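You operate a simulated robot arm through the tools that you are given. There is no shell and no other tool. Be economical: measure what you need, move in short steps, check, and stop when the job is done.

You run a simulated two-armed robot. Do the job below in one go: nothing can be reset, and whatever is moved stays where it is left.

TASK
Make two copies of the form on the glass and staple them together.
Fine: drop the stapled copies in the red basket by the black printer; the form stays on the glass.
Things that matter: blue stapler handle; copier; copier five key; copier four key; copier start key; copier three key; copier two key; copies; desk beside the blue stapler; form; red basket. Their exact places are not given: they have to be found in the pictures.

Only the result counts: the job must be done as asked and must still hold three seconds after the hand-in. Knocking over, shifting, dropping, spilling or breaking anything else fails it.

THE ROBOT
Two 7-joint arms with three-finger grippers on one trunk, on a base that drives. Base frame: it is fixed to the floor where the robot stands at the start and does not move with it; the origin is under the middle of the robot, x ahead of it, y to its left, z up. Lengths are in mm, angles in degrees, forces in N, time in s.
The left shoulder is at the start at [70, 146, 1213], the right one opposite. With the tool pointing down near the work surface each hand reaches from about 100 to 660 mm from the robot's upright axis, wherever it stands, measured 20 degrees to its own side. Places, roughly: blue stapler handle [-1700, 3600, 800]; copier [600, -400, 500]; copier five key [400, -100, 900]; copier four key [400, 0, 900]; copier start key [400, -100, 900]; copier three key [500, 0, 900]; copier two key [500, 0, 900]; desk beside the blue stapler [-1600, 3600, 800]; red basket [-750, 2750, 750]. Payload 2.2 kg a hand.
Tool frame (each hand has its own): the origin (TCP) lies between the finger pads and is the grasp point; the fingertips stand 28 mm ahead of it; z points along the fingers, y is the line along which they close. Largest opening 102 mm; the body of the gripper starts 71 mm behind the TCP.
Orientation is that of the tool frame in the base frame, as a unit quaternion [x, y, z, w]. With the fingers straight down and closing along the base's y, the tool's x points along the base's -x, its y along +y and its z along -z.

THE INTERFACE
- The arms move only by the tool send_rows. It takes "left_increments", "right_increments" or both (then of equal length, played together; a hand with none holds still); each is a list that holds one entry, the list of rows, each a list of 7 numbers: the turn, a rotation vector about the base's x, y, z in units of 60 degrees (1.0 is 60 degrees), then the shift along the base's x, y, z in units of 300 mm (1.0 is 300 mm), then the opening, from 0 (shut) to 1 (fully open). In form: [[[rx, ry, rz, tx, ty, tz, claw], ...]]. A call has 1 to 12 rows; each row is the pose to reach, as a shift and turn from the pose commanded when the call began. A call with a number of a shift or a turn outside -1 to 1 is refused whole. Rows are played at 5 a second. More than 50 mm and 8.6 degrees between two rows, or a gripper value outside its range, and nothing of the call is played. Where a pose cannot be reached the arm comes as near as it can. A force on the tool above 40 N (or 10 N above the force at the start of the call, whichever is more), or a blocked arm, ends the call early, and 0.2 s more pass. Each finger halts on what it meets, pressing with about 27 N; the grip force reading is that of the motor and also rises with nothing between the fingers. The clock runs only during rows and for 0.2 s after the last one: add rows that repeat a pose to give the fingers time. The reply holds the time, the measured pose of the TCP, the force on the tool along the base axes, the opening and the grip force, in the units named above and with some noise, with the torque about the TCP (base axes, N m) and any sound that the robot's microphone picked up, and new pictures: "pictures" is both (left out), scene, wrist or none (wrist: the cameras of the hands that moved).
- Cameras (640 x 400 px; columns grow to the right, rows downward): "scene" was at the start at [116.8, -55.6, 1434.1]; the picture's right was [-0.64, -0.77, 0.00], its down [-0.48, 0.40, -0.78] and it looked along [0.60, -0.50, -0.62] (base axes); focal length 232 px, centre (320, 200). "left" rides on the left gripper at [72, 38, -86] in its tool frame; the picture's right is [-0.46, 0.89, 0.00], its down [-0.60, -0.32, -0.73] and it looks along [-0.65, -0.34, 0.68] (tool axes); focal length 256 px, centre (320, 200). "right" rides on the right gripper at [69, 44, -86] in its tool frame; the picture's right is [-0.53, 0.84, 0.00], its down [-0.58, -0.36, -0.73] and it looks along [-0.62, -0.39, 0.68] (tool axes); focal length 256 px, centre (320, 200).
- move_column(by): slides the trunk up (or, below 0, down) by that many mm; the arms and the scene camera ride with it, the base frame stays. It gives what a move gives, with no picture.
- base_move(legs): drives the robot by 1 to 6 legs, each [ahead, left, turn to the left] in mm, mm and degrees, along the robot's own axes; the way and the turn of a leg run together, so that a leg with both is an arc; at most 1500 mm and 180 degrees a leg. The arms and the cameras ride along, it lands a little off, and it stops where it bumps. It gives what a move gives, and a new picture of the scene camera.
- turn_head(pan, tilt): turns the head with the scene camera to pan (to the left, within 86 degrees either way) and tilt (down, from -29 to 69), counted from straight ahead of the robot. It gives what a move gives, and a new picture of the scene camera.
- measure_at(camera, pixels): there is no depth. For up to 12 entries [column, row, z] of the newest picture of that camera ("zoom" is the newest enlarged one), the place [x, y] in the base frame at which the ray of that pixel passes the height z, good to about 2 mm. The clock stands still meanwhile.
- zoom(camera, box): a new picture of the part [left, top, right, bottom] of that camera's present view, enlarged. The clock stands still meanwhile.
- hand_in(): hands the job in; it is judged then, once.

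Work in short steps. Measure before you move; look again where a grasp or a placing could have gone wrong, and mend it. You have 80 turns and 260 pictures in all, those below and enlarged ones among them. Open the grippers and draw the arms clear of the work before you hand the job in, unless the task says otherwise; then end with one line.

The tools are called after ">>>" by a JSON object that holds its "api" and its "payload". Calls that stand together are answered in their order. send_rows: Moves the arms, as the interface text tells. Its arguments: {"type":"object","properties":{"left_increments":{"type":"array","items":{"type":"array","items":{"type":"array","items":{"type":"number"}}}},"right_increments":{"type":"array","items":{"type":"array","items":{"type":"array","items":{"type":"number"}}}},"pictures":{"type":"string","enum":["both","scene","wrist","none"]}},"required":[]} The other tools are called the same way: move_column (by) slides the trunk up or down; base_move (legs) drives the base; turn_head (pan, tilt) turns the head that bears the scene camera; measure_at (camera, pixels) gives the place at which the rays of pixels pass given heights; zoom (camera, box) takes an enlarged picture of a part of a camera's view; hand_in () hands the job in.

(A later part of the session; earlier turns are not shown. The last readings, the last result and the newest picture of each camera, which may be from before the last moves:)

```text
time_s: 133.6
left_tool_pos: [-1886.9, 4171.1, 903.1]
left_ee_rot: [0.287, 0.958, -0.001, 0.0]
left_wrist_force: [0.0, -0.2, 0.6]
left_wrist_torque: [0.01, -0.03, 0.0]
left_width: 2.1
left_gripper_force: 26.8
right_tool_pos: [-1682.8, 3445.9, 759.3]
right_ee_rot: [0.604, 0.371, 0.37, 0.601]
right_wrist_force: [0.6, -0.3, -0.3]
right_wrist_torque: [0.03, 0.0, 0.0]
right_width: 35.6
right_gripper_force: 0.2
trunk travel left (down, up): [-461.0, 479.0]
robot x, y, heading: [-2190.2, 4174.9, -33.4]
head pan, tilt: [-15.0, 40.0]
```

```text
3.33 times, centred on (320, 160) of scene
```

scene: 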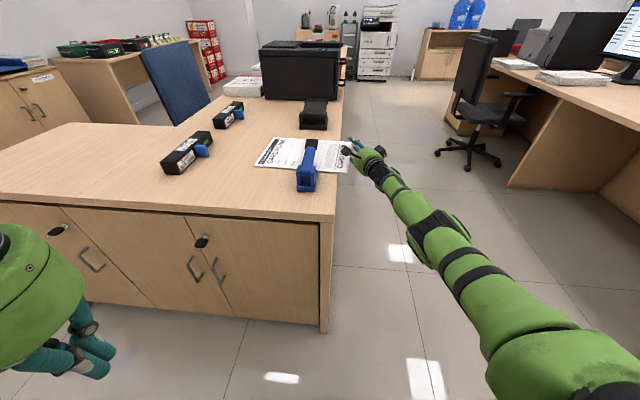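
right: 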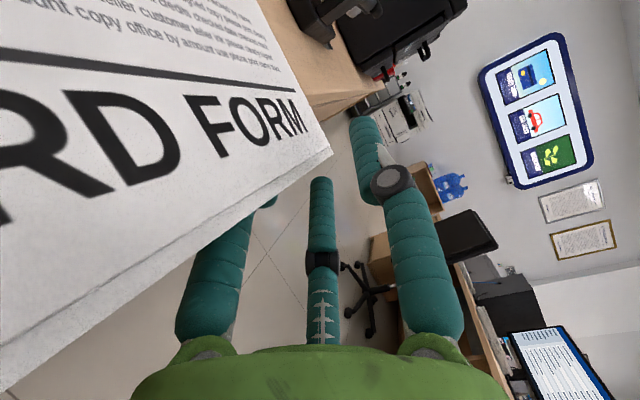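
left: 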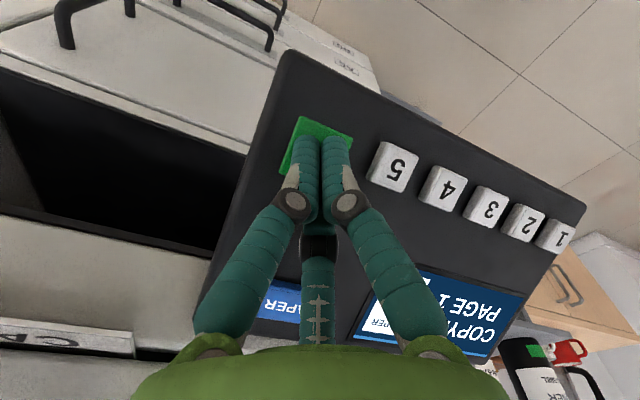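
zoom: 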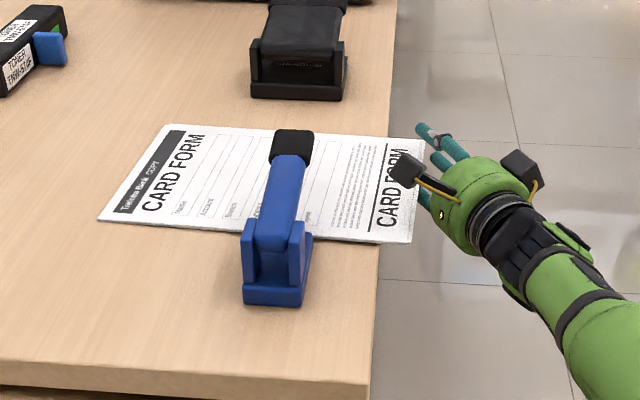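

The copies lie flat with their edge in the mouth. I withdraw the right hand, raise the trunk, and drive so that the left hand can press the handle.

>>> {"api": "base_move", "payload": {"legs": [[-150, -18, 0]]}}

>>> {"api": "move_column", "payload": {"by": 250}}

>>> {"api": "base_move", "payload": {"legs": [[0, 0, -42], [235, 304, 0]]}}

>>> {"api": "turn_head", "payload": {"pan": 20, "tilt": 48}}

```text
time_s: 135.0
left_tool_pos: [-2020.7, 4238.9, 902.8]
left_ee_rot: [0.287, 0.958, 0.0, 0.0]
left_wrist_force: [-0.5, 0.4, 0.0]
left_wrist_torque: [0.0, 0.0, 0.04]
left_width: 1.7
left_gripper_force: 27.5
right_tool_pos: [-1819.1, 3514.6, 757.9]
right_ee_rot: [0.604, 0.37, 0.369, 0.601]
right_wrist_force: [0.2, 0.3, -0.1]
right_wrist_torque: [0.01, 0.01, 0.0]
right_width: 35.5
right_gripper_force: 0.0
trunk travel left (down, up): [-461.0, 479.0]
robot x, y, heading: [-2323.9, 4242.0, -33.3]
head pan, tilt: [-15.0, 40.0]
```

scene: 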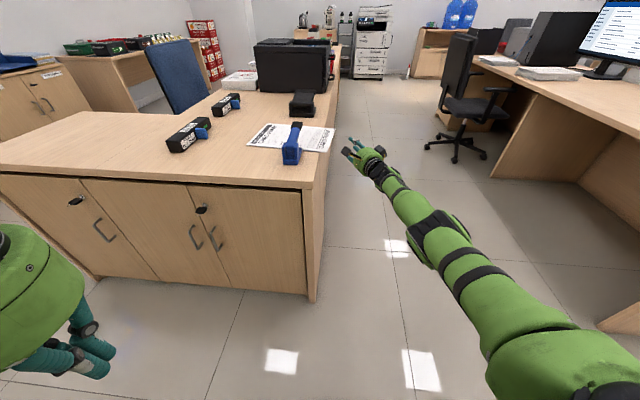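

```text
time_s: 137.6
left_tool_pos: [-2020.4, 4238.0, 1152.6]
left_ee_rot: [0.286, 0.958, -0.002, -0.001]
left_wrist_force: [0.2, 0.4, 0.0]
left_wrist_torque: [0.0, -0.04, 0.02]
left_width: 1.9
left_gripper_force: 27.0
right_tool_pos: [-1818.9, 3514.5, 1008.6]
right_ee_rot: [0.604, 0.37, 0.37, 0.601]
right_wrist_force: [-1.0, -0.2, 0.2]
right_wrist_torque: [-0.01, 0.01, 0.05]
right_width: 35.8
right_gripper_force: 0.1
trunk travel left (down, up): [-711.0, 229.0]
robot x, y, heading: [-2330.3, 4242.9, -33.5]
head pan, tilt: [-15.0, 40.0]
```

```text
time_s: 141.9
left_tool_pos: [-1742.1, 3891.0, 1153.3]
left_ee_rot: [0.609, 0.793, -0.001, -0.001]
left_wrist_force: [-0.1, 0.0, 0.1]
left_wrist_torque: [-0.01, 0.0, -0.01]
left_width: 2.1
left_gripper_force: 26.6
right_tool_pos: [-2071.3, 3214.6, 1010.0]
right_ee_rot: [0.697, 0.132, 0.132, 0.693]
right_wrist_force: [-1.0, 0.2, 0.2]
right_wrist_torque: [0.05, -0.06, -0.01]
right_width: 35.6
right_gripper_force: 0.0
trunk travel left (down, up): [-711.0, 229.0]
robot x, y, heading: [-1966.9, 4096.2, -75.3]
head pan, tilt: [-15.0, 40.0]
```

scene: 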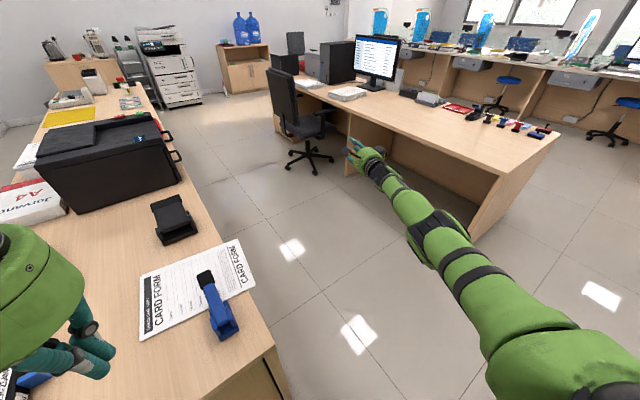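

```text
time_s: 142.9
left_tool_pos: [-1742.0, 3890.9, 1152.7]
left_ee_rot: [0.609, 0.793, 0.001, 0.0]
left_wrist_force: [0.4, 0.0, -0.1]
left_wrist_torque: [0.0, 0.0, 0.01]
left_width: 1.8
left_gripper_force: 26.7
right_tool_pos: [-2071.1, 3213.7, 1008.9]
right_ee_rot: [0.697, 0.132, 0.132, 0.693]
right_wrist_force: [-0.2, -0.6, 0.3]
right_wrist_torque: [-0.03, -0.02, -0.01]
right_width: 35.3
right_gripper_force: 0.1
trunk travel left (down, up): [-711.0, 229.0]
robot x, y, heading: [-1967.3, 4090.9, -74.9]
head pan, tilt: [20.0, 48.0]
```

scene: 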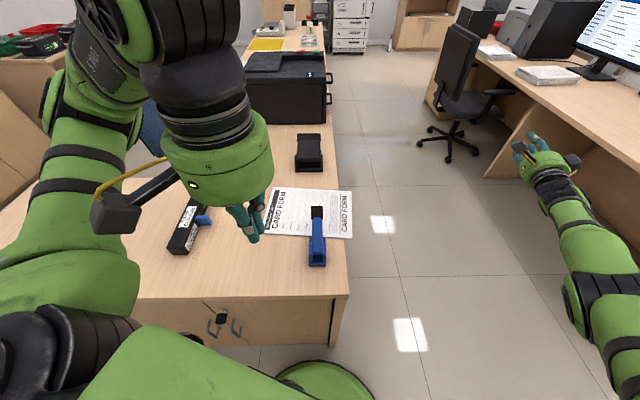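

The left arm can reach the handle; I measure the black pad at (317,211) and bring the closed left fingers above it.

>>> {"api": "measure_at", "payload": {"camera": "scene", "pixels": [[316.5, 211, 825], [316, 205, 828], [317, 218, 822]]}}

>>> {"api": "send_rows", "payload": {"left_increments": [[[0, 0, 0, 0.036, -0.1, -0.02, 0], [0, 0, 0, 0.072, -0.2, -0.05, 0], [0, 0, 0, 0.108, -0.3, -0.1, 0], [0, 0, 0, 0.144, -0.4, -0.17, 0], [0, 0, 0, 0.18, -0.5, -0.27, 0], [0, 0, 0, 0.216, -0.6, -0.37, 0], [0, 0, 0, 0.252, -0.7, -0.47, 0], [0, 0, 0, 0.288, -0.8, -0.57, 0], [0, 0, 0, 0.323, -0.907, -0.67, 0], [0, 0, 0, 0.323, -0.907, -0.8, 0], [0, 0, 0, 0.323, -0.907, -0.8, 0]]], "pictures": "both"}}

>>> {"api": "zoom", "payload": {"camera": "scene", "box": [240, 150, 380, 290]}}

```text
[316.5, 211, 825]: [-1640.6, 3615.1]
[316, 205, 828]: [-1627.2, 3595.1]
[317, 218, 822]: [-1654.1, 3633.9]
```

```text
time_s: 145.3
left_tool_pos: [-1645.2, 3616.9, 912.7]
left_ee_rot: [0.609, 0.793, 0.0, 0.0]
left_wrist_force: [0.2, 0.5, 0.4]
left_wrist_torque: [0.01, -0.03, 0.02]
left_width: 2.1
left_gripper_force: 27.0
right_tool_pos: [-2072.2, 3214.9, 1009.9]
right_ee_rot: [0.696, 0.131, 0.132, 0.693]
right_wrist_force: [0.0, 0.0, 1.7]
right_wrist_torque: [0.01, 0.0, 0.01]
right_width: 35.6
right_gripper_force: 0.1
trunk travel left (down, up): [-711.0, 229.0]
robot x, y, heading: [-1966.3, 4096.0, -75.0]
head pan, tilt: [20.0, 48.0]
```

scene: 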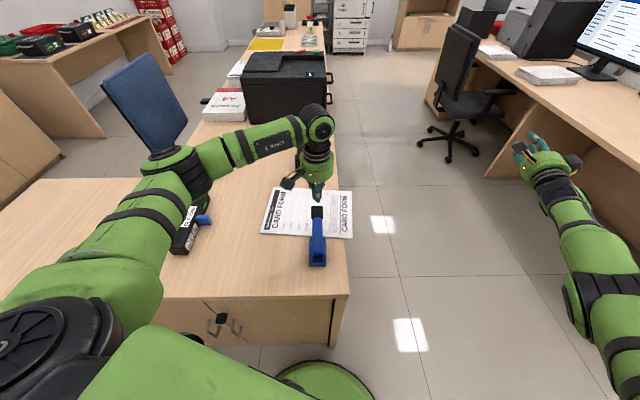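
left: 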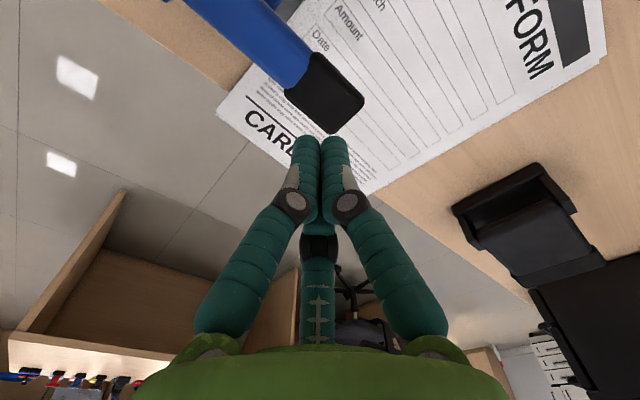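

```text
2.86 times, centred on (310, 220) of scene
```

zoom: 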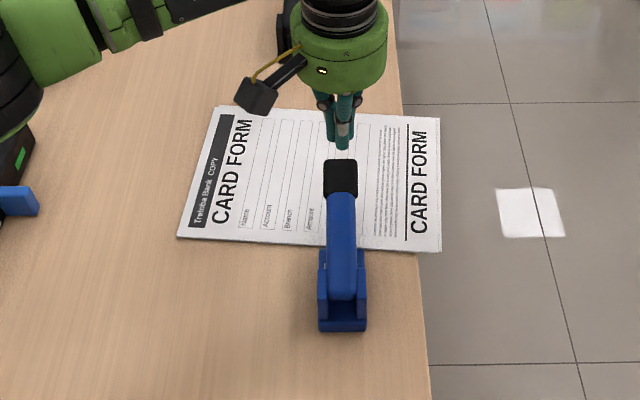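

From the left camera the pad's centre is at (326,92); I measure it.

>>> {"api": "measure_at", "payload": {"camera": "left", "pixels": [[326, 92, 810], [326, 92, 825], [326, 92, 840]]}}

>>> {"api": "measure_at", "payload": {"camera": "zoom", "pixels": [[341, 178, 810], [341, 178, 825], [341, 178, 840]]}}

```text
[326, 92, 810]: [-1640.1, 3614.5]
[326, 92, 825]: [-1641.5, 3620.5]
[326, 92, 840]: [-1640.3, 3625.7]
```

```text
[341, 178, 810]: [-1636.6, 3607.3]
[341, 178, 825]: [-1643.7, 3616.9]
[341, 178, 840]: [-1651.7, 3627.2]
```

Pad centre is (-1642,3619,825), right under the fingertips. I press down in small steps until force stops it or it clicks.

>>> {"api": "send_rows", "payload": {"left_increments": [[[0, 0, 0, 0.01, 0.007, -0.1, 0], [0, 0, 0, 0.01, 0.007, -0.17, 0], [0, 0, 0, 0.01, 0.007, -0.195, 0], [0, 0, 0, 0.01, 0.007, -0.21, 0], [0, 0, 0, 0.01, 0.007, -0.225, 0], [0, 0, 0, 0.01, 0.007, -0.24, 0], [0, 0, 0, 0.01, 0.007, -0.255, 0], [0, 0, 0, 0.01, 0.007, -0.27, 0], [0, 0, 0, 0.01, 0.007, -0.285, 0], [0, 0, 0, 0.01, 0.007, -0.3, 0], [0, 0, 0, 0.01, 0.007, -0.315, 0], [0, 0, 0, 0.01, 0.007, -0.33, 0]]], "pictures": "both"}}

>>> {"api": "zoom", "payload": {"camera": "scene", "box": [240, 150, 380, 290]}}

```text
time_s: 147.9
left_tool_pos: [-1640.2, 3621.1, 813.4]
left_ee_rot: [0.608, 0.794, -0.001, 0.0]
left_wrist_force: [0.6, -2.5, 8.3]
left_wrist_torque: [0.05, 0.02, 0.11]
left_width: 2.0
left_gripper_force: 31.1
right_tool_pos: [-2071.5, 3215.6, 1009.1]
right_ee_rot: [0.697, 0.132, 0.133, 0.692]
right_wrist_force: [0.7, -0.3, -0.4]
right_wrist_torque: [0.0, 0.0, -0.02]
right_width: 35.6
right_gripper_force: 0.1
trunk travel left (down, up): [-711.0, 229.0]
robot x, y, heading: [-1967.4, 4093.8, -74.9]
head pan, tilt: [20.0, 48.0]
```

scene: 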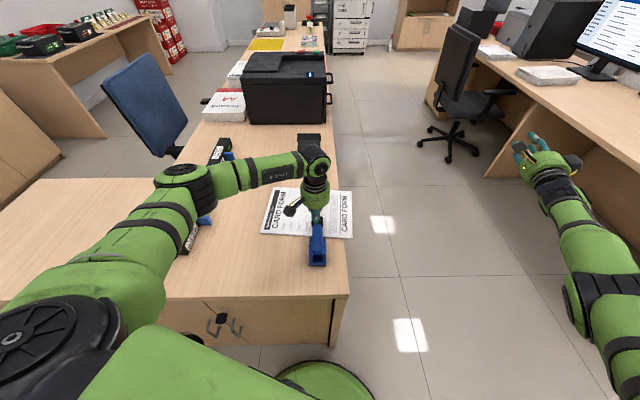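
left: 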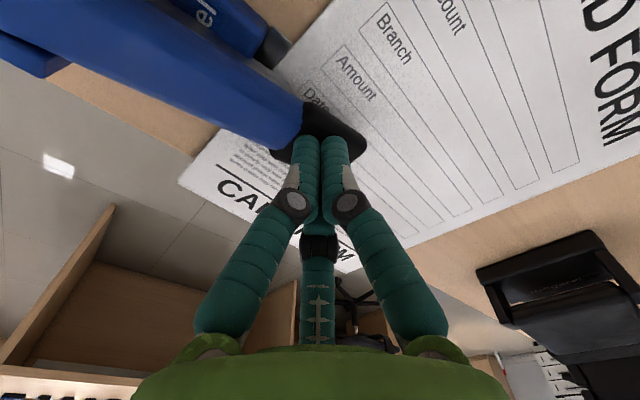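

```text
2.86 times, centred on (310, 220) of scene
```

zoom: 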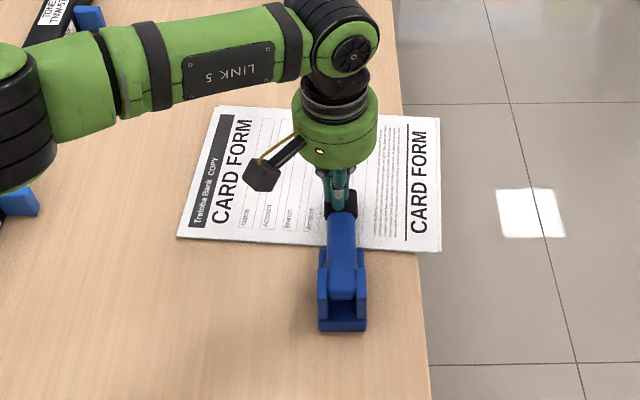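

The handle is moving down (8 N so far, no click yet). I press on in small steps.

>>> {"api": "send_rows", "payload": {"left_increments": [[[0, 0, 0, 0, 0, -0.012, 0], [0, 0, 0, 0, 0, -0.024, 0], [0, 0, 0, 0, 0, -0.036, 0], [0, 0, 0, 0, 0, -0.048, 0], [0, 0, 0, 0, 0, -0.06, 0], [0, 0, 0, 0, 0, -0.072, 0], [0, 0, 0, 0, 0, -0.084, 0], [0, 0, 0, 0, 0, -0.096, 0]]], "pictures": "none"}}

>>> {"api": "zoom", "payload": {"camera": "scene", "box": [240, 150, 380, 290]}}

```text
time_s: 148.8
left_tool_pos: [-1639.9, 3617.4, 811.4]
left_ee_rot: [0.608, 0.794, -0.007, 0.002]
left_wrist_force: [1.5, 3.9, 21.8]
left_wrist_torque: [0.38, 0.21, -0.03]
left_width: 2.2
left_gripper_force: 31.0
right_tool_pos: [-2070.0, 3214.9, 1009.7]
right_ee_rot: [0.696, 0.132, 0.132, 0.694]
right_wrist_force: [-0.4, -0.4, 0.2]
right_wrist_torque: [-0.06, 0.0, 0.02]
right_width: 35.8
right_gripper_force: 0.0
trunk travel left (down, up): [-711.0, 229.0]
robot x, y, heading: [-1967.9, 4096.0, -74.7]
head pan, tilt: [20.0, 48.0]
stopped in row 4 (left hand): the force on the tool passed its limit at 42 N (the readings are from after the stop); the commanded pose is now the measured one
```

```text
2.86 times, centred on (310, 220) of scene
```

zoom: 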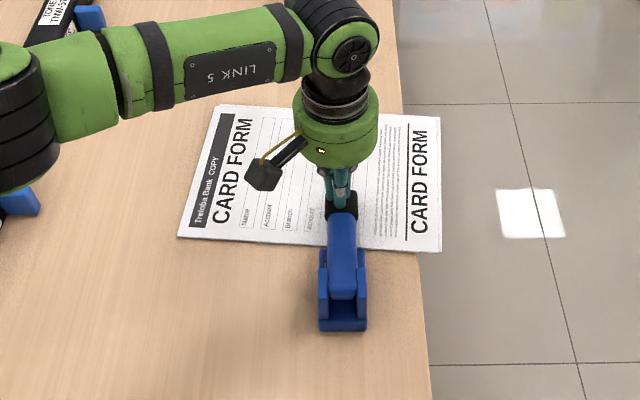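

The handle hit its stop at 42 N but no click was reported. I press once more gently and hold a little.

>>> {"api": "send_rows", "payload": {"left_increments": [[[0, 0, 0, 0, 0, -0.008, 0], [0, 0, 0, 0, 0, -0.016, 0], [0, 0, 0, 0, 0, -0.02, 0], [0, 0, 0, 0, 0, -0.024, 0], [0, 0, 0, 0, 0, -0.028, 0], [0, 0, 0, 0, 0, -0.032, 0], [0, 0, 0, 0, 0, -0.036, 0]]], "pictures": "none"}}

>>> {"api": "send_rows", "payload": {"left_increments": [[[0, 0, 0, 0, 0, 0.05, 0], [0, 0, 0, 0, 0, 0.15, 0], [0, 0, 0, 0, 0, 0.27, 0], [0, 0, 0, 0, 0, 0.4, 0], [0, 0, 0, 0, 0, 0.5, 0], [0, 0, 0, -0.05, 0.12, 0.55, 0], [0, 0, 0, -0.1, 0.24, 0.6, 0], [0, 0, 0, -0.15, 0.36, 0.6, 0]]], "pictures": "both"}}

>>> {"api": "zoom", "payload": {"camera": "scene", "box": [240, 150, 380, 290]}}

```text
time_s: 149.6
left_tool_pos: [-1638.8, 3613.8, 809.7]
left_ee_rot: [0.608, 0.794, -0.011, 0.007]
left_wrist_force: [0.1, 2.5, 19.4]
left_wrist_torque: [0.3, 0.18, -0.05]
left_width: 2.2
left_gripper_force: 31.0
right_tool_pos: [-2070.0, 3215.4, 1008.6]
right_ee_rot: [0.697, 0.132, 0.132, 0.693]
right_wrist_force: [-0.6, -1.2, 0.2]
right_wrist_torque: [-0.02, -0.01, 0.02]
right_width: 35.6
right_gripper_force: 0.1
trunk travel left (down, up): [-711.0, 229.0]
robot x, y, heading: [-1964.8, 4095.5, -74.9]
head pan, tilt: [20.0, 48.0]
stopped in row 3 (left hand): the force on the tool passed its limit at 42 N (the readings are from after the stop); the commanded pose is now the measured one
```

```text
time_s: 151.3
left_tool_pos: [-1682.2, 3724.0, 987.2]
left_ee_rot: [0.608, 0.794, -0.008, 0.005]
left_wrist_force: [-0.9, 0.2, 0.0]
left_wrist_torque: [0.0, -0.01, 0.0]
left_width: 2.4
left_gripper_force: 31.7
right_tool_pos: [-2071.7, 3213.6, 1009.5]
right_ee_rot: [0.697, 0.131, 0.133, 0.693]
right_wrist_force: [-0.6, 0.2, 0.1]
right_wrist_torque: [-0.01, -0.03, 0.0]
right_width: 36.1
right_gripper_force: 0.0
trunk travel left (down, up): [-711.0, 229.0]
robot x, y, heading: [-1968.0, 4095.8, -74.9]
head pan, tilt: [20.0, 48.0]
```

scene: 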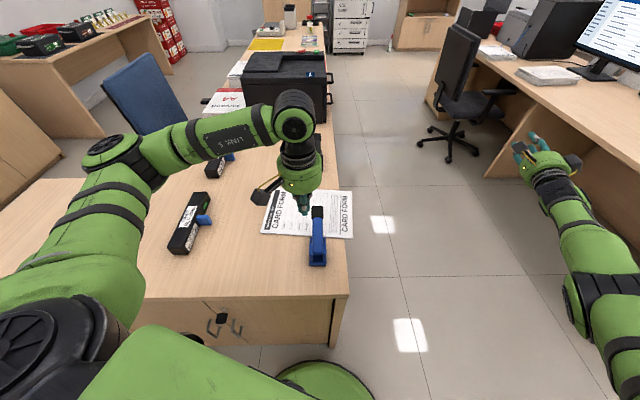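
left: 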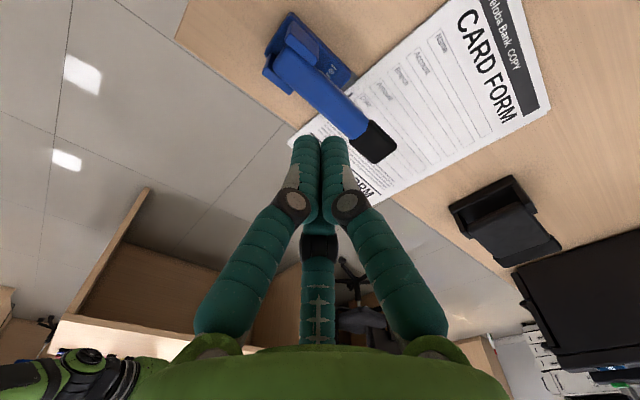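

```text
2.86 times, centred on (310, 220) of scene
```

zoom: 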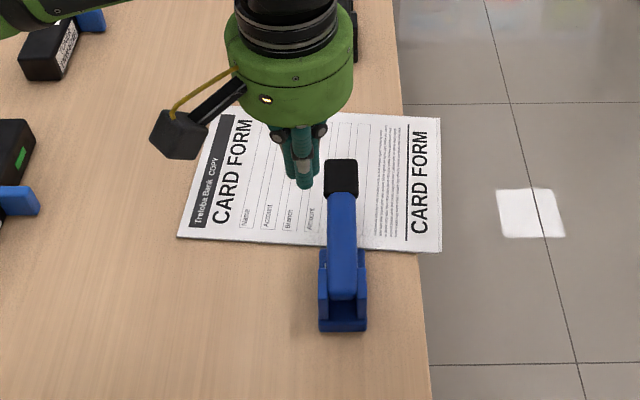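

No sound was reported. I look closely at the mouth area from the left camera and scene for a staple.

>>> {"api": "zoom", "payload": {"camera": "left", "box": [280, 40, 480, 165]}}

>>> {"api": "zoom", "payload": {"camera": "scene", "box": [290, 195, 350, 255]}}

```text
3.20 times, centred on (380, 102) of left
```

zoom: 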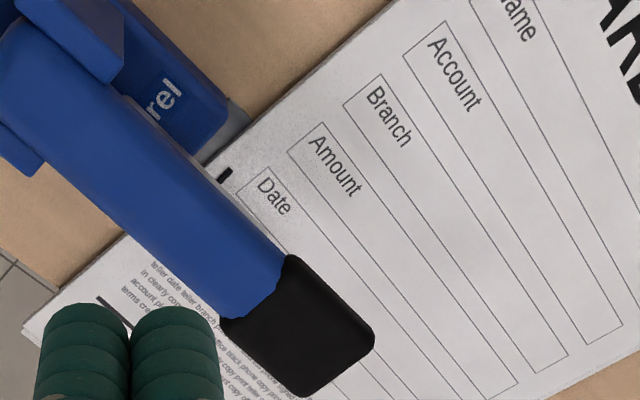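

```text
6.67 times, centred on (320, 225) of scene
```

zoom: 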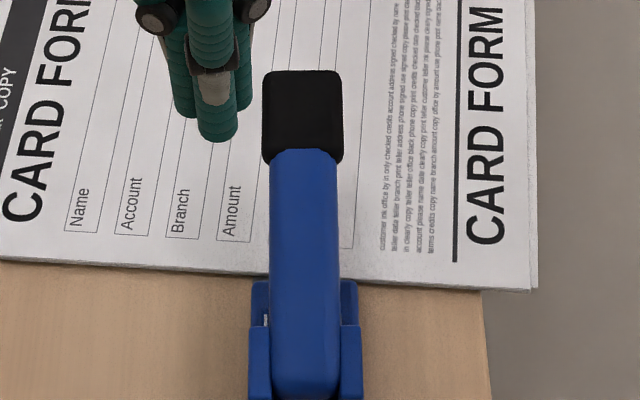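

A small dark staple shows at the copies' edge beside the jaw (left zoom (225,175)). Now I regrasp the copies squarely from the corridor side: tuck the left hand, turn left 103°, and go back around to the corridor.

>>> {"api": "send_rows", "payload": {"left_increments": [[[0, 0, 0, 0, 0.05, 0.1, 0], [0, 0, 0, -0.05, 0.15, 0.2, 0], [0, 0, 0, -0.1, 0.25, 0.3, 0], [0, 0, 0, -0.15, 0.38, 0.4, 0], [0, 0, 0, -0.2, 0.5, 0.48, 0], [0, 0, 0, -0.2, 0.56, 0.55, 0]]], "pictures": "none"}}

>>> {"api": "base_move", "payload": {"legs": [[0, 0, 103], [-400, 0, 0], [-579, -346, 0]]}}

>>> {"api": "turn_head", "payload": {"pan": -14, "tilt": 38}}

>>> {"api": "zoom", "payload": {"camera": "scene", "box": [240, 60, 440, 220]}}

```text
refused: row 4 steps farther than a row can; nothing moved
```

```text
time_s: 161.5
left_tool_pos: [-2376.7, 3691.6, 987.5]
left_ee_rot: [-0.242, 0.97, -0.002, 0.01]
left_wrist_force: [-0.2, 0.3, -0.2]
left_wrist_torque: [0.02, 0.04, -0.01]
left_width: 1.9
left_gripper_force: 30.9
right_tool_pos: [-1796.6, 3426.4, 1007.7]
right_ee_rot: [0.331, 0.627, 0.624, 0.329]
right_wrist_force: [0.2, 0.3, 0.0]
right_wrist_torque: [0.01, -0.02, -0.02]
right_width: 35.7
right_gripper_force: 0.0
trunk travel left (down, up): [-711.0, 229.0]
robot x, y, heading: [-2676.8, 3328.6, 28.0]
head pan, tilt: [20.0, 48.0]
```

scene: 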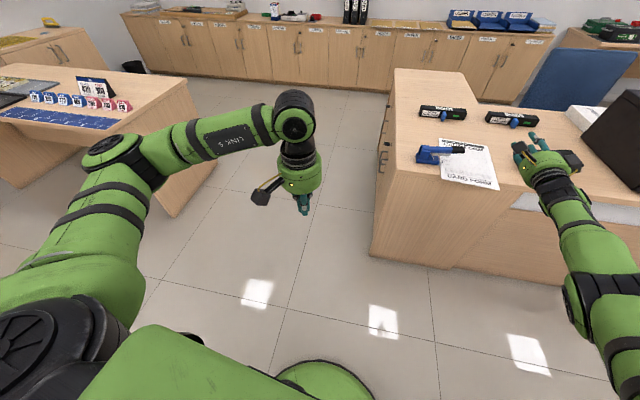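

```text
time_s: 162.5
left_tool_pos: [-2377.8, 3690.0, 987.2]
left_ee_rot: [-0.242, 0.97, 0.0, 0.01]
left_wrist_force: [0.7, 0.0, 0.5]
left_wrist_torque: [0.01, 0.02, 0.03]
left_width: 2.0
left_gripper_force: 31.4
right_tool_pos: [-1796.7, 3424.6, 1008.7]
right_ee_rot: [0.332, 0.626, 0.624, 0.329]
right_wrist_force: [-0.1, 1.5, 0.1]
right_wrist_torque: [0.01, 0.0, 0.03]
right_width: 35.9
right_gripper_force: 0.1
trunk travel left (down, up): [-711.0, 229.0]
robot x, y, heading: [-2671.9, 3330.1, 27.6]
head pan, tilt: [-14.0, 38.0]
```

scene: 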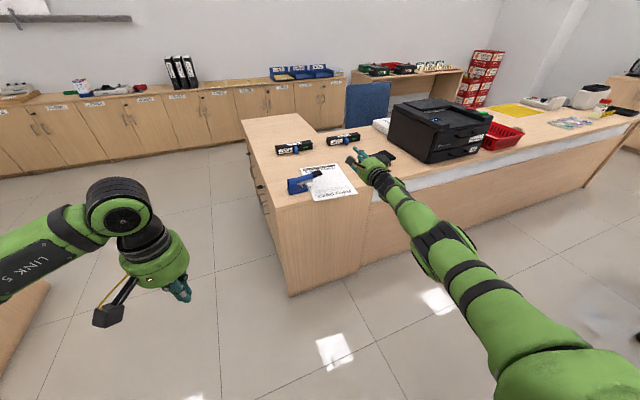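

```text
2.50 times, centred on (340, 140) of scene
```

zoom: 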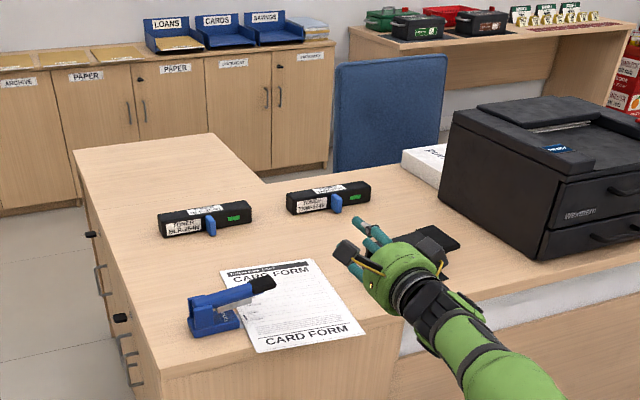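

Copies stayed in place, near edge overhanging. I measure that edge, then lower the trunk 253 mm to its level.

>>> {"api": "measure_at", "payload": {"camera": "zoom", "pixels": [[258, 352, 754], [366, 333, 752], [155, 375, 748], [396, 318, 748], [312, 343, 753]]}}

>>> {"api": "move_column", "payload": {"by": -254}}

>>> {"api": "zoom", "payload": {"camera": "right", "box": [0, 0, 640, 400]}}

>>> {"api": "zoom", "payload": {"camera": "scene", "box": [250, 30, 410, 150]}}

```text
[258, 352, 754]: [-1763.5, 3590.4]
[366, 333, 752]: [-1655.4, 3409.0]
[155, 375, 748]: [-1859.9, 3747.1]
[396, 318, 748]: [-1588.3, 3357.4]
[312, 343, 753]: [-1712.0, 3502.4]
```

```text
time_s: 165.1
left_tool_pos: [-2377.8, 3690.9, 734.6]
left_ee_rot: [-0.242, 0.97, -0.001, 0.01]
left_wrist_force: [1.1, 0.4, 0.3]
left_wrist_torque: [0.01, 0.02, 0.01]
left_width: 2.2
left_gripper_force: 31.7
right_tool_pos: [-1796.1, 3425.7, 755.5]
right_ee_rot: [0.331, 0.626, 0.624, 0.329]
right_wrist_force: [-0.4, 0.1, -0.4]
right_wrist_torque: [0.0, 0.02, 0.03]
right_width: 35.7
right_gripper_force: 0.0
trunk travel left (down, up): [-457.0, 483.0]
robot x, y, heading: [-2674.2, 3328.4, 27.7]
head pan, tilt: [-14.0, 38.0]
```

```text
1.00 times, centred on (320, 200) of right (not enlarged: the box is as wide or as high as the picture)
```

zoom: 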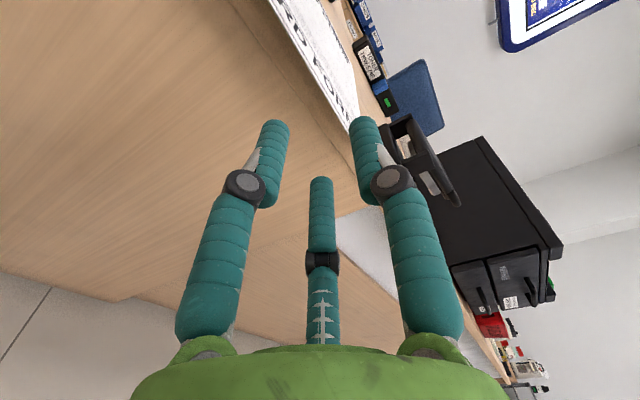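

```text
3.33 times, centred on (330, 90) of scene
```

zoom: 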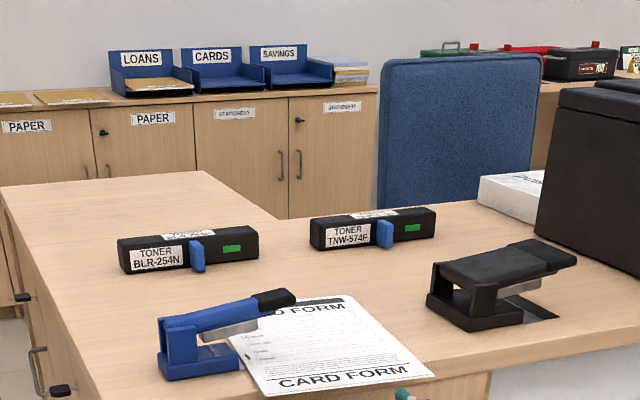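

Overhang is some 25 mm. I drive 99 mm along the hand's direction so the fingertips straddle the edge by about 16 mm, stopping short of the counter.

>>> {"api": "base_move", "payload": {"legs": [[98, 12, 0]]}}

>>> {"api": "zoom", "payload": {"camera": "right", "box": [180, 0, 500, 200]}}

>>> {"api": "zoom", "payload": {"camera": "scene", "box": [280, 60, 440, 180]}}

```text
time_s: 166.3
left_tool_pos: [-2298.0, 3748.2, 733.6]
left_ee_rot: [-0.242, 0.97, -0.001, 0.009]
left_wrist_force: [0.6, -0.6, 0.2]
left_wrist_torque: [0.0, 0.03, -0.01]
left_width: 2.3
left_gripper_force: 31.8
right_tool_pos: [-1714.8, 3482.2, 754.0]
right_ee_rot: [0.331, 0.627, 0.624, 0.327]
right_wrist_force: [0.3, 0.4, 0.7]
right_wrist_torque: [0.02, -0.01, 0.0]
right_width: 35.7
right_gripper_force: 0.0
trunk travel left (down, up): [-457.0, 483.0]
robot x, y, heading: [-2595.5, 3386.3, 27.8]
head pan, tilt: [-14.0, 38.0]
```

scene: 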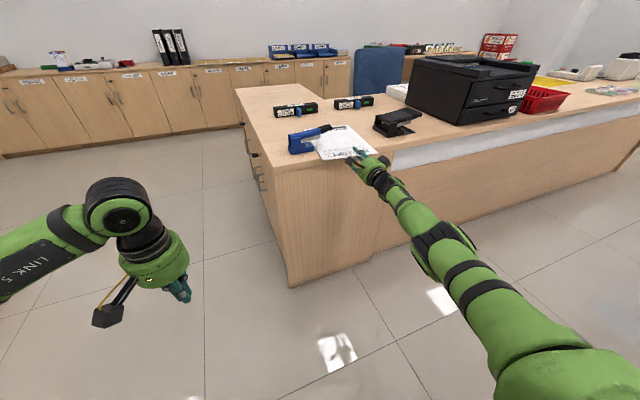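

```text
2.00 times, centred on (340, 100) of right
```

zoom: 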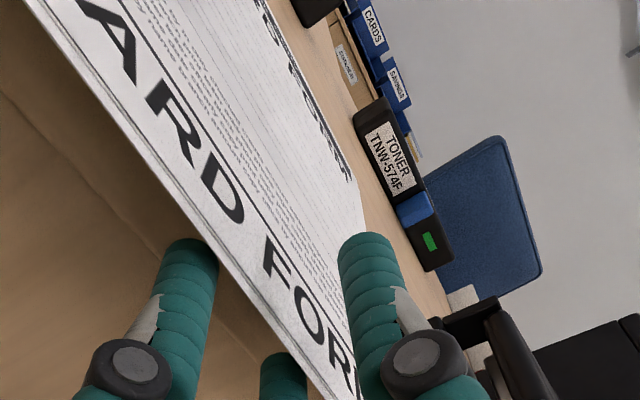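

```text
3.33 times, centred on (360, 120) of scene
```

zoom: 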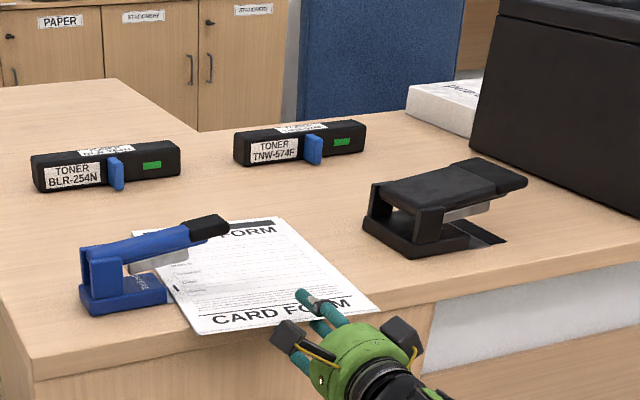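

The edge lies between the fingers. I close the grip.

>>> {"api": "send_rows", "payload": {"right_increments": [[[0, 0, 0, 0, 0, 0, 0.2], [0, 0, 0, 0, 0, 0, 0.1], [0, 0, 0, 0, 0, 0, 0], [0, 0, 0, 0, 0, 0, 0], [0, 0, 0, 0, 0, 0, 0]]], "pictures": "wrist"}}

```text
time_s: 167.5
left_tool_pos: [-2297.0, 3747.4, 732.8]
left_ee_rot: [-0.243, 0.97, -0.002, 0.01]
left_wrist_force: [-0.1, 0.3, 0.0]
left_wrist_torque: [0.02, 0.02, 0.0]
left_width: 2.3
left_gripper_force: 31.3
right_tool_pos: [-1716.8, 3482.8, 755.5]
right_ee_rot: [0.331, 0.627, 0.623, 0.329]
right_wrist_force: [-1.0, 0.0, 0.1]
right_wrist_torque: [-0.04, 0.03, 0.0]
right_width: 7.0
right_gripper_force: 26.7
trunk travel left (down, up): [-457.0, 483.0]
robot x, y, heading: [-2594.1, 3385.6, 27.6]
head pan, tilt: [-14.0, 38.0]
```

right: 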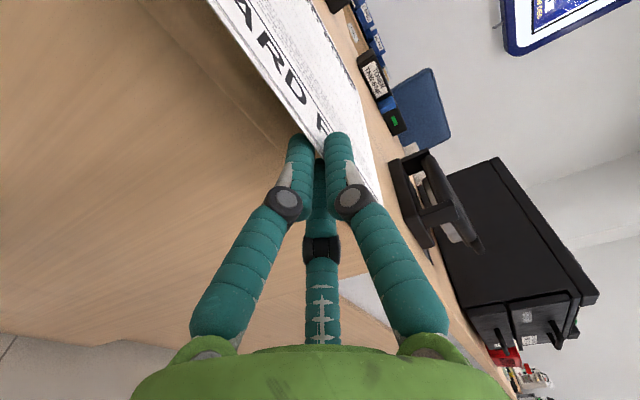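

Gripped. I lift 10 mm, slide the copies out of the mouth by 85 mm along the counter, raise them, and look at the basket.

>>> {"api": "move_column", "payload": {"by": 10}}

>>> {"api": "base_move", "payload": {"legs": [[10, -84, 0]]}}

>>> {"api": "move_column", "payload": {"by": 200}}

>>> {"api": "turn_head", "payload": {"pan": -30, "tilt": 30}}

>>> {"api": "zoom", "payload": {"camera": "scene", "box": [230, 80, 470, 240]}}

```text
time_s: 168.0
left_tool_pos: [-2296.4, 3747.1, 743.8]
left_ee_rot: [-0.243, 0.97, -0.002, 0.01]
left_wrist_force: [-0.3, -0.7, -0.1]
left_wrist_torque: [0.02, 0.02, -0.01]
left_width: 2.6
left_gripper_force: 31.2
right_tool_pos: [-1715.2, 3482.1, 765.1]
right_ee_rot: [0.331, 0.627, 0.624, 0.328]
right_wrist_force: [-0.6, 0.5, -0.8]
right_wrist_torque: [-0.04, 0.05, 0.03]
right_width: 7.0
right_gripper_force: 27.1
trunk travel left (down, up): [-467.0, 473.0]
robot x, y, heading: [-2594.4, 3385.7, 27.8]
head pan, tilt: [-14.0, 38.0]
```

```text
time_s: 169.1
left_tool_pos: [-2249.2, 3677.5, 744.6]
left_ee_rot: [-0.243, 0.97, -0.001, 0.01]
left_wrist_force: [-0.5, 0.1, -0.2]
left_wrist_torque: [0.03, -0.01, 0.0]
left_width: 2.2
left_gripper_force: 31.0
right_tool_pos: [-1667.5, 3414.8, 765.7]
right_ee_rot: [0.331, 0.628, 0.624, 0.328]
right_wrist_force: [-0.3, 0.1, -0.6]
right_wrist_torque: [-0.05, 0.03, 0.07]
right_width: 6.8
right_gripper_force: 26.7
trunk travel left (down, up): [-467.0, 473.0]
robot x, y, heading: [-2548.9, 3322.7, 28.1]
head pan, tilt: [-14.0, 38.0]
```

scene: 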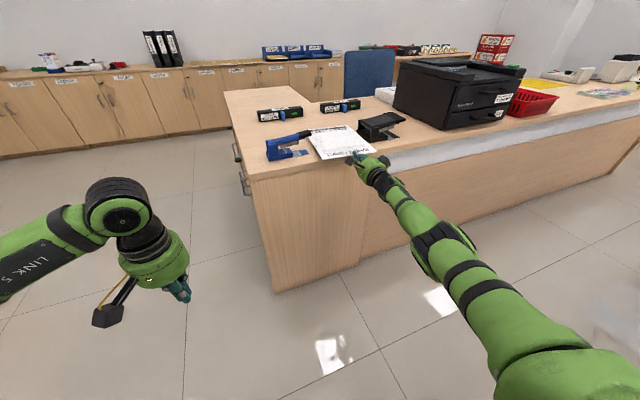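

```text
time_s: 171.3
left_tool_pos: [-2248.8, 3678.4, 944.0]
left_ee_rot: [-0.242, 0.97, -0.001, 0.01]
left_wrist_force: [-0.7, 0.1, 0.0]
left_wrist_torque: [0.0, 0.0, -0.02]
left_width: 2.1
left_gripper_force: 31.4
right_tool_pos: [-1667.5, 3414.7, 964.7]
right_ee_rot: [0.331, 0.627, 0.625, 0.327]
right_wrist_force: [-0.5, -0.7, 0.2]
right_wrist_torque: [-0.02, 0.04, -0.02]
right_width: 6.9
right_gripper_force: 27.0
trunk travel left (down, up): [-667.0, 273.0]
robot x, y, heading: [-2548.2, 3316.4, 27.9]
head pan, tilt: [-14.0, 38.0]
```

```text
time_s: 172.1
left_tool_pos: [-2249.2, 3679.6, 943.6]
left_ee_rot: [-0.242, 0.97, -0.002, 0.01]
left_wrist_force: [0.6, 0.6, 0.5]
left_wrist_torque: [0.01, -0.05, 0.02]
left_width: 2.3
left_gripper_force: 31.6
right_tool_pos: [-1668.4, 3415.2, 964.5]
right_ee_rot: [0.33, 0.627, 0.625, 0.328]
right_wrist_force: [-0.8, 0.4, -0.3]
right_wrist_torque: [-0.04, 0.1, 0.01]
right_width: 7.1
right_gripper_force: 27.1
trunk travel left (down, up): [-667.0, 273.0]
robot x, y, heading: [-2546.8, 3318.4, 28.0]
head pan, tilt: [-30.0, 30.0]
```

scene: 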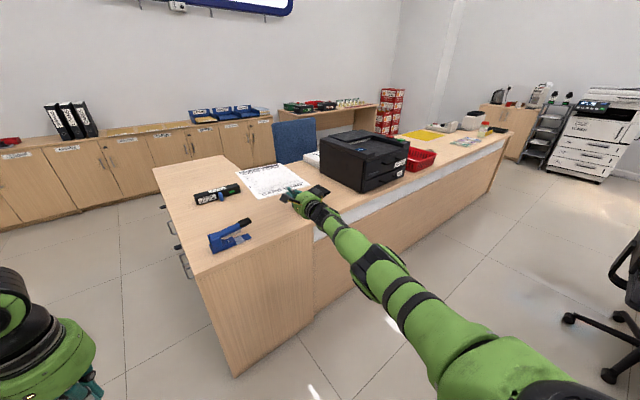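

```text
2.50 times, centred on (350, 160) of scene
5 turns are left
```

zoom: 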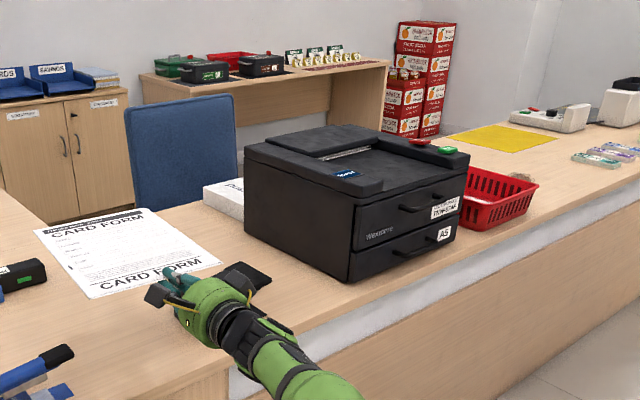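

The staple is visible at the edge of the copies. Few turns remain: I measure the basket from here, raise the copies clear of the printer, drive 900 mm along the counter and look at the basket.

>>> {"api": "measure_at", "payload": {"camera": "zoom", "pixels": [[479, 231, 750], [534, 203, 750], [538, 183, 810], [500, 203, 810], [463, 170, 810]]}}

>>> {"api": "move_column", "payload": {"by": 120}}

>>> {"api": "base_move", "payload": {"legs": [[102, -894, 0]]}}

>>> {"api": "turn_head", "payload": {"pan": -26, "tilt": 36}}

>>> {"api": "zoom", "payload": {"camera": "scene", "box": [220, 100, 420, 260]}}

```text
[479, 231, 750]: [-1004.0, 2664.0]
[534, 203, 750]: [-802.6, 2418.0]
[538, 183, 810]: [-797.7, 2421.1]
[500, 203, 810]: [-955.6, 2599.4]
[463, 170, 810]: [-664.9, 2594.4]
```

```text
time_s: 173.6
left_tool_pos: [-2249.0, 3678.0, 1063.7]
left_ee_rot: [-0.243, 0.97, -0.002, 0.01]
left_wrist_force: [0.2, 0.4, 0.2]
left_wrist_torque: [-0.03, 0.02, -0.01]
left_width: 2.3
left_gripper_force: 31.6
right_tool_pos: [-1667.9, 3415.3, 1084.8]
right_ee_rot: [0.331, 0.627, 0.625, 0.328]
right_wrist_force: [0.5, 0.4, -0.7]
right_wrist_torque: [-0.04, 0.09, 0.05]
right_width: 6.9
right_gripper_force: 26.8
trunk travel left (down, up): [-787.0, 153.0]
robot x, y, heading: [-2544.7, 3319.5, 28.1]
head pan, tilt: [-30.0, 30.0]
```

```text
time_s: 178.3
left_tool_pos: [-1742.1, 2942.2, 1063.4]
left_ee_rot: [-0.245, 0.969, -0.001, 0.009]
left_wrist_force: [0.2, 0.0, -0.5]
left_wrist_torque: [-0.02, 0.02, -0.03]
left_width: 2.0
left_gripper_force: 31.9
right_tool_pos: [-1158.5, 2680.6, 1085.0]
right_ee_rot: [0.329, 0.628, 0.625, 0.328]
right_wrist_force: [0.6, 0.1, 0.2]
right_wrist_torque: [-0.05, 0.07, 0.03]
right_width: 6.9
right_gripper_force: 27.5
trunk travel left (down, up): [-787.0, 153.0]
robot x, y, heading: [-2036.8, 2578.9, 28.3]
head pan, tilt: [-30.0, 30.0]
```

scene: 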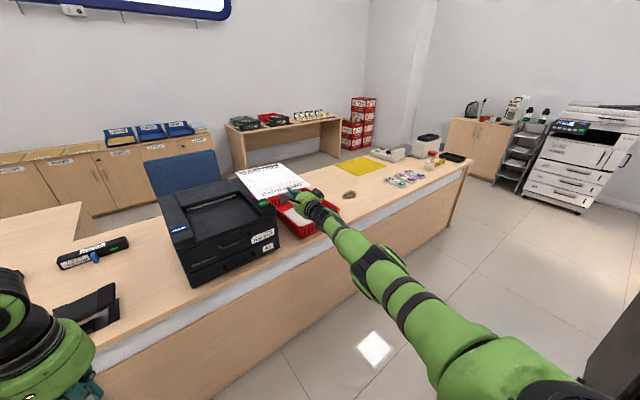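

```text
time_s: 179.0
left_tool_pos: [-1740.7, 2941.2, 1065.0]
left_ee_rot: [-0.245, 0.969, -0.001, 0.011]
left_wrist_force: [-0.8, -1.0, -0.2]
left_wrist_torque: [0.0, 0.0, 0.0]
left_width: 2.1
left_gripper_force: 31.4
right_tool_pos: [-1158.1, 2679.4, 1084.4]
right_ee_rot: [0.33, 0.627, 0.625, 0.327]
right_wrist_force: [0.2, -0.5, -0.5]
right_wrist_torque: [-0.03, 0.03, 0.04]
right_width: 6.8
right_gripper_force: 26.9
trunk travel left (down, up): [-787.0, 153.0]
robot x, y, heading: [-2037.0, 2578.9, 28.2]
head pan, tilt: [-26.0, 36.0]
```

scene: 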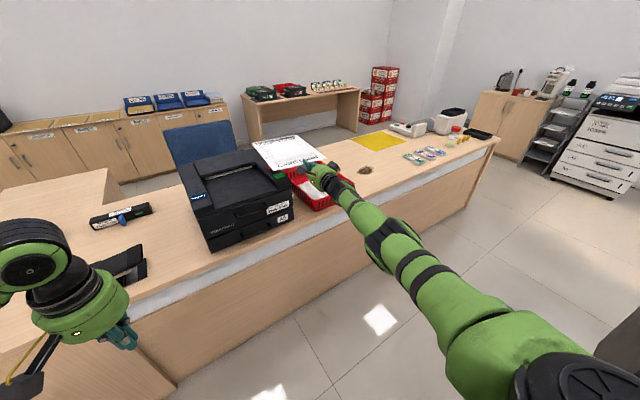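

```text
2.50 times, centred on (320, 180) of scene
4 turns are left
```

zoom: 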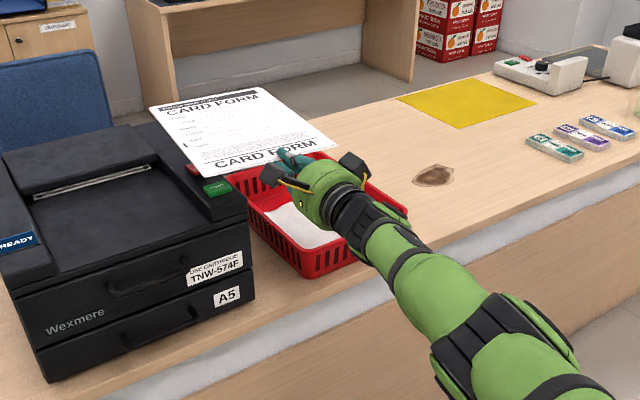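

Basket clearly seen beside the printer: near corner at zoom (306,252), with the corridor-facing side running to (408,212). I measure its rim and the copies' corners.

>>> {"api": "measure_at", "payload": {"camera": "zoom", "pixels": [[308, 278, 750], [306, 252, 800], [306, 252, 820], [408, 212, 800], [408, 212, 820], [228, 178, 800], [228, 178, 820], [205, 178, 1080], [336, 150, 1080], [149, 107, 1080], [274, 87, 1080], [322, 152, 810]]}}

```text
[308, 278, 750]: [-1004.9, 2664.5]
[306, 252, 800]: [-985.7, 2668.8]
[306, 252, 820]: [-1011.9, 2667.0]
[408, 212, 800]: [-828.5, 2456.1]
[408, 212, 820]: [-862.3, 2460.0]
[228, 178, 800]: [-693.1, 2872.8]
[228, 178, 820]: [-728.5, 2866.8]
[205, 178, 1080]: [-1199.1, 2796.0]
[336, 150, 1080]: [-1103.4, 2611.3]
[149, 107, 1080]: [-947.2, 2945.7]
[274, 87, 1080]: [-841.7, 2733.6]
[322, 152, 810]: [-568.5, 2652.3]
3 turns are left
```

Basket spans s −1143…−882, t 82…≈430; the copies are 6.5° off. I turn 7° left, drive the copies over the basket's middle, lower them to just above the rim, open the fingers and back off.

>>> {"api": "base_move", "payload": {"legs": [[0, 0, 7], [93, -347, 0]]}}

>>> {"api": "move_column", "payload": {"by": -229}}

>>> {"api": "send_rows", "payload": {"right_increments": [[[0, 0, 0, 0, 0, 0, 0.35], [0, 0, 0, 0, 0, 0, 0.35], [0, 0, 0, 0, 0, 0, 0.35], [0, 0, 0, 0, 0, 0, 0.35]]], "pictures": "scene"}}

>>> {"api": "base_move", "payload": {"legs": [[-209, -23, 0]]}}

>>> {"api": "turn_head", "payload": {"pan": -14, "tilt": 36}}

>>> {"api": "zoom", "payload": {"camera": "scene", "box": [220, 80, 460, 240]}}

```text
time_s: 181.9
left_tool_pos: [-1513.5, 2748.1, 1062.2]
left_ee_rot: [-0.303, 0.953, -0.001, 0.011]
left_wrist_force: [0.6, 0.5, -0.2]
left_wrist_torque: [0.0, -0.01, 0.04]
left_width: 2.0
left_gripper_force: 31.1
right_tool_pos: [-904.0, 2559.2, 1086.2]
right_ee_rot: [0.29, 0.647, 0.643, 0.289]
right_wrist_force: [0.8, -0.4, -0.5]
right_wrist_torque: [-0.03, 0.04, 0.01]
right_width: 6.7
right_gripper_force: 26.7
trunk travel left (down, up): [-787.0, 153.0]
robot x, y, heading: [-1763.6, 2350.4, 35.3]
head pan, tilt: [-26.0, 36.0]
```

scene: 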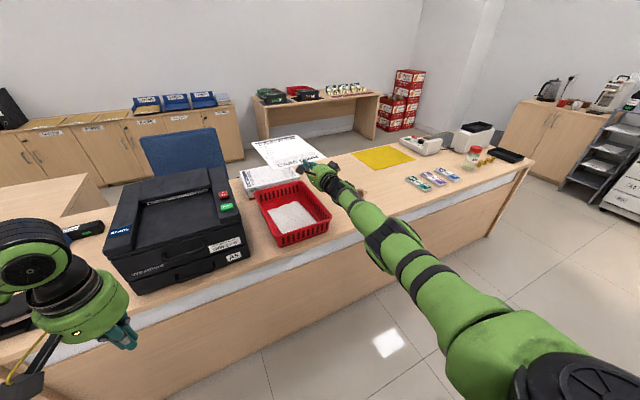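

```text
time_s: 184.3
left_tool_pos: [-1513.7, 2746.7, 834.7]
left_ee_rot: [-0.305, 0.952, 0.0, 0.01]
left_wrist_force: [0.7, -0.1, 0.0]
left_wrist_torque: [0.03, 0.01, -0.02]
left_width: 1.9
left_gripper_force: 31.6
right_tool_pos: [-902.7, 2558.0, 856.4]
right_ee_rot: [0.29, 0.647, 0.644, 0.288]
right_wrist_force: [0.0, 0.0, -0.3]
right_wrist_torque: [-0.07, 0.09, 0.01]
right_width: 7.1
right_gripper_force: 26.9
trunk travel left (down, up): [-558.0, 382.0]
robot x, y, heading: [-1763.2, 2350.3, 35.3]
head pan, tilt: [-26.0, 36.0]
```

```text
time_s: 185.3
left_tool_pos: [-1513.8, 2747.4, 834.3]
left_ee_rot: [-0.304, 0.953, 0.0, 0.01]
left_wrist_force: [1.0, 0.0, -0.1]
left_wrist_torque: [0.02, -0.01, 0.0]
left_width: 2.2
left_gripper_force: 31.2
right_tool_pos: [-903.5, 2558.0, 857.1]
right_ee_rot: [0.289, 0.646, 0.645, 0.288]
right_wrist_force: [2.2, 1.7, 5.4]
right_wrist_torque: [-0.08, 0.18, 0.03]
right_width: 34.5
right_gripper_force: 0.0
trunk travel left (down, up): [-558.0, 382.0]
robot x, y, heading: [-1763.4, 2353.2, 35.2]
head pan, tilt: [-26.0, 36.0]
```

scene: 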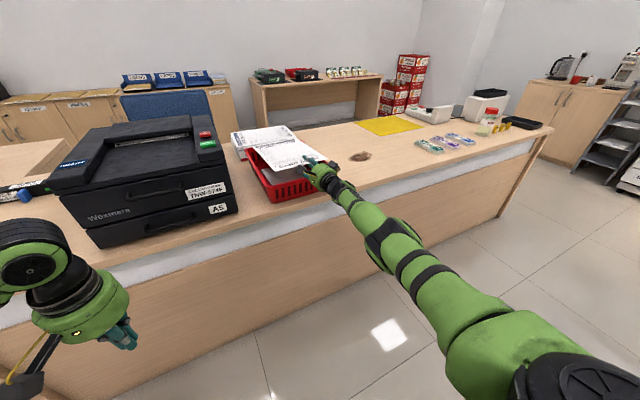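

```text
time_s: 186.9
left_tool_pos: [-1669.4, 2608.8, 835.4]
left_ee_rot: [-0.304, 0.953, -0.001, 0.01]
left_wrist_force: [-0.7, -0.8, 0.7]
left_wrist_torque: [-0.04, 0.01, 0.0]
left_width: 1.8
left_gripper_force: 31.2
right_tool_pos: [-1059.5, 2418.0, 857.0]
right_ee_rot: [0.291, 0.646, 0.644, 0.288]
right_wrist_force: [1.2, 0.7, 0.7]
right_wrist_torque: [-0.02, 0.01, -0.01]
right_width: 35.7
right_gripper_force: 0.1
trunk travel left (down, up): [-558.0, 382.0]
robot x, y, heading: [-1922.0, 2210.2, 35.3]
head pan, tilt: [-26.0, 36.0]
```

scene: 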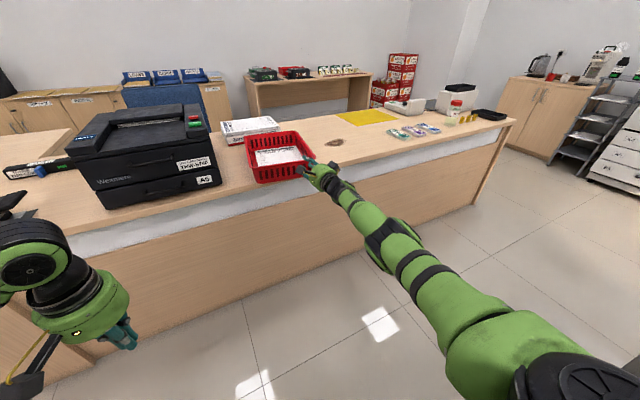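

```text
time_s: 187.7
left_tool_pos: [-1668.9, 2608.1, 834.5]
left_ee_rot: [-0.303, 0.953, 0.0, 0.009]
left_wrist_force: [-0.1, -0.2, -0.2]
left_wrist_torque: [0.0, -0.03, 0.02]
left_width: 2.0
left_gripper_force: 31.8
right_tool_pos: [-1059.5, 2417.3, 857.1]
right_ee_rot: [0.291, 0.647, 0.644, 0.287]
right_wrist_force: [-0.6, 0.0, 0.1]
right_wrist_torque: [-0.01, 0.01, -0.01]
right_width: 35.7
right_gripper_force: 0.1
trunk travel left (down, up): [-558.0, 382.0]
robot x, y, heading: [-1919.5, 2211.4, 35.2]
head pan, tilt: [-14.0, 36.0]
```

scene: 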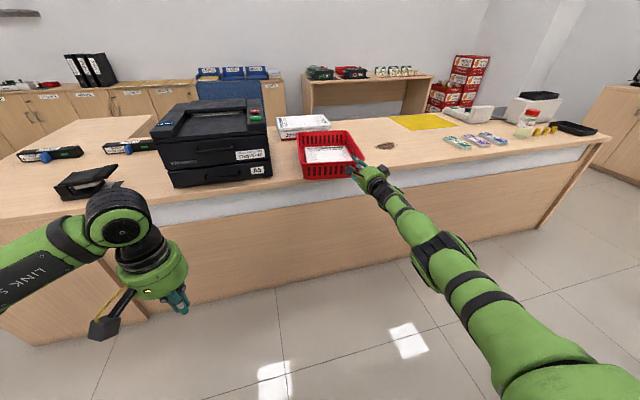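

```text
2.50 times, centred on (340, 160) of scene
2 turns are left
```

zoom: 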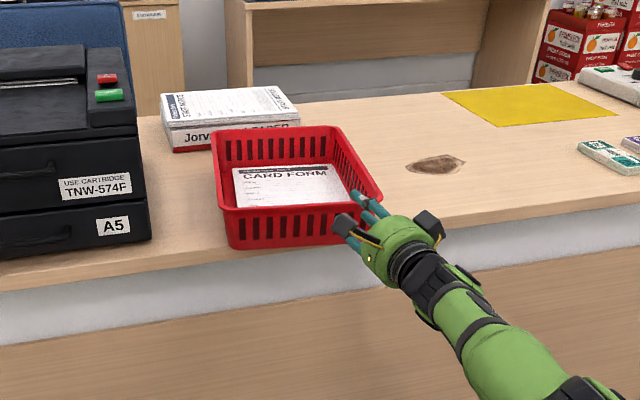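

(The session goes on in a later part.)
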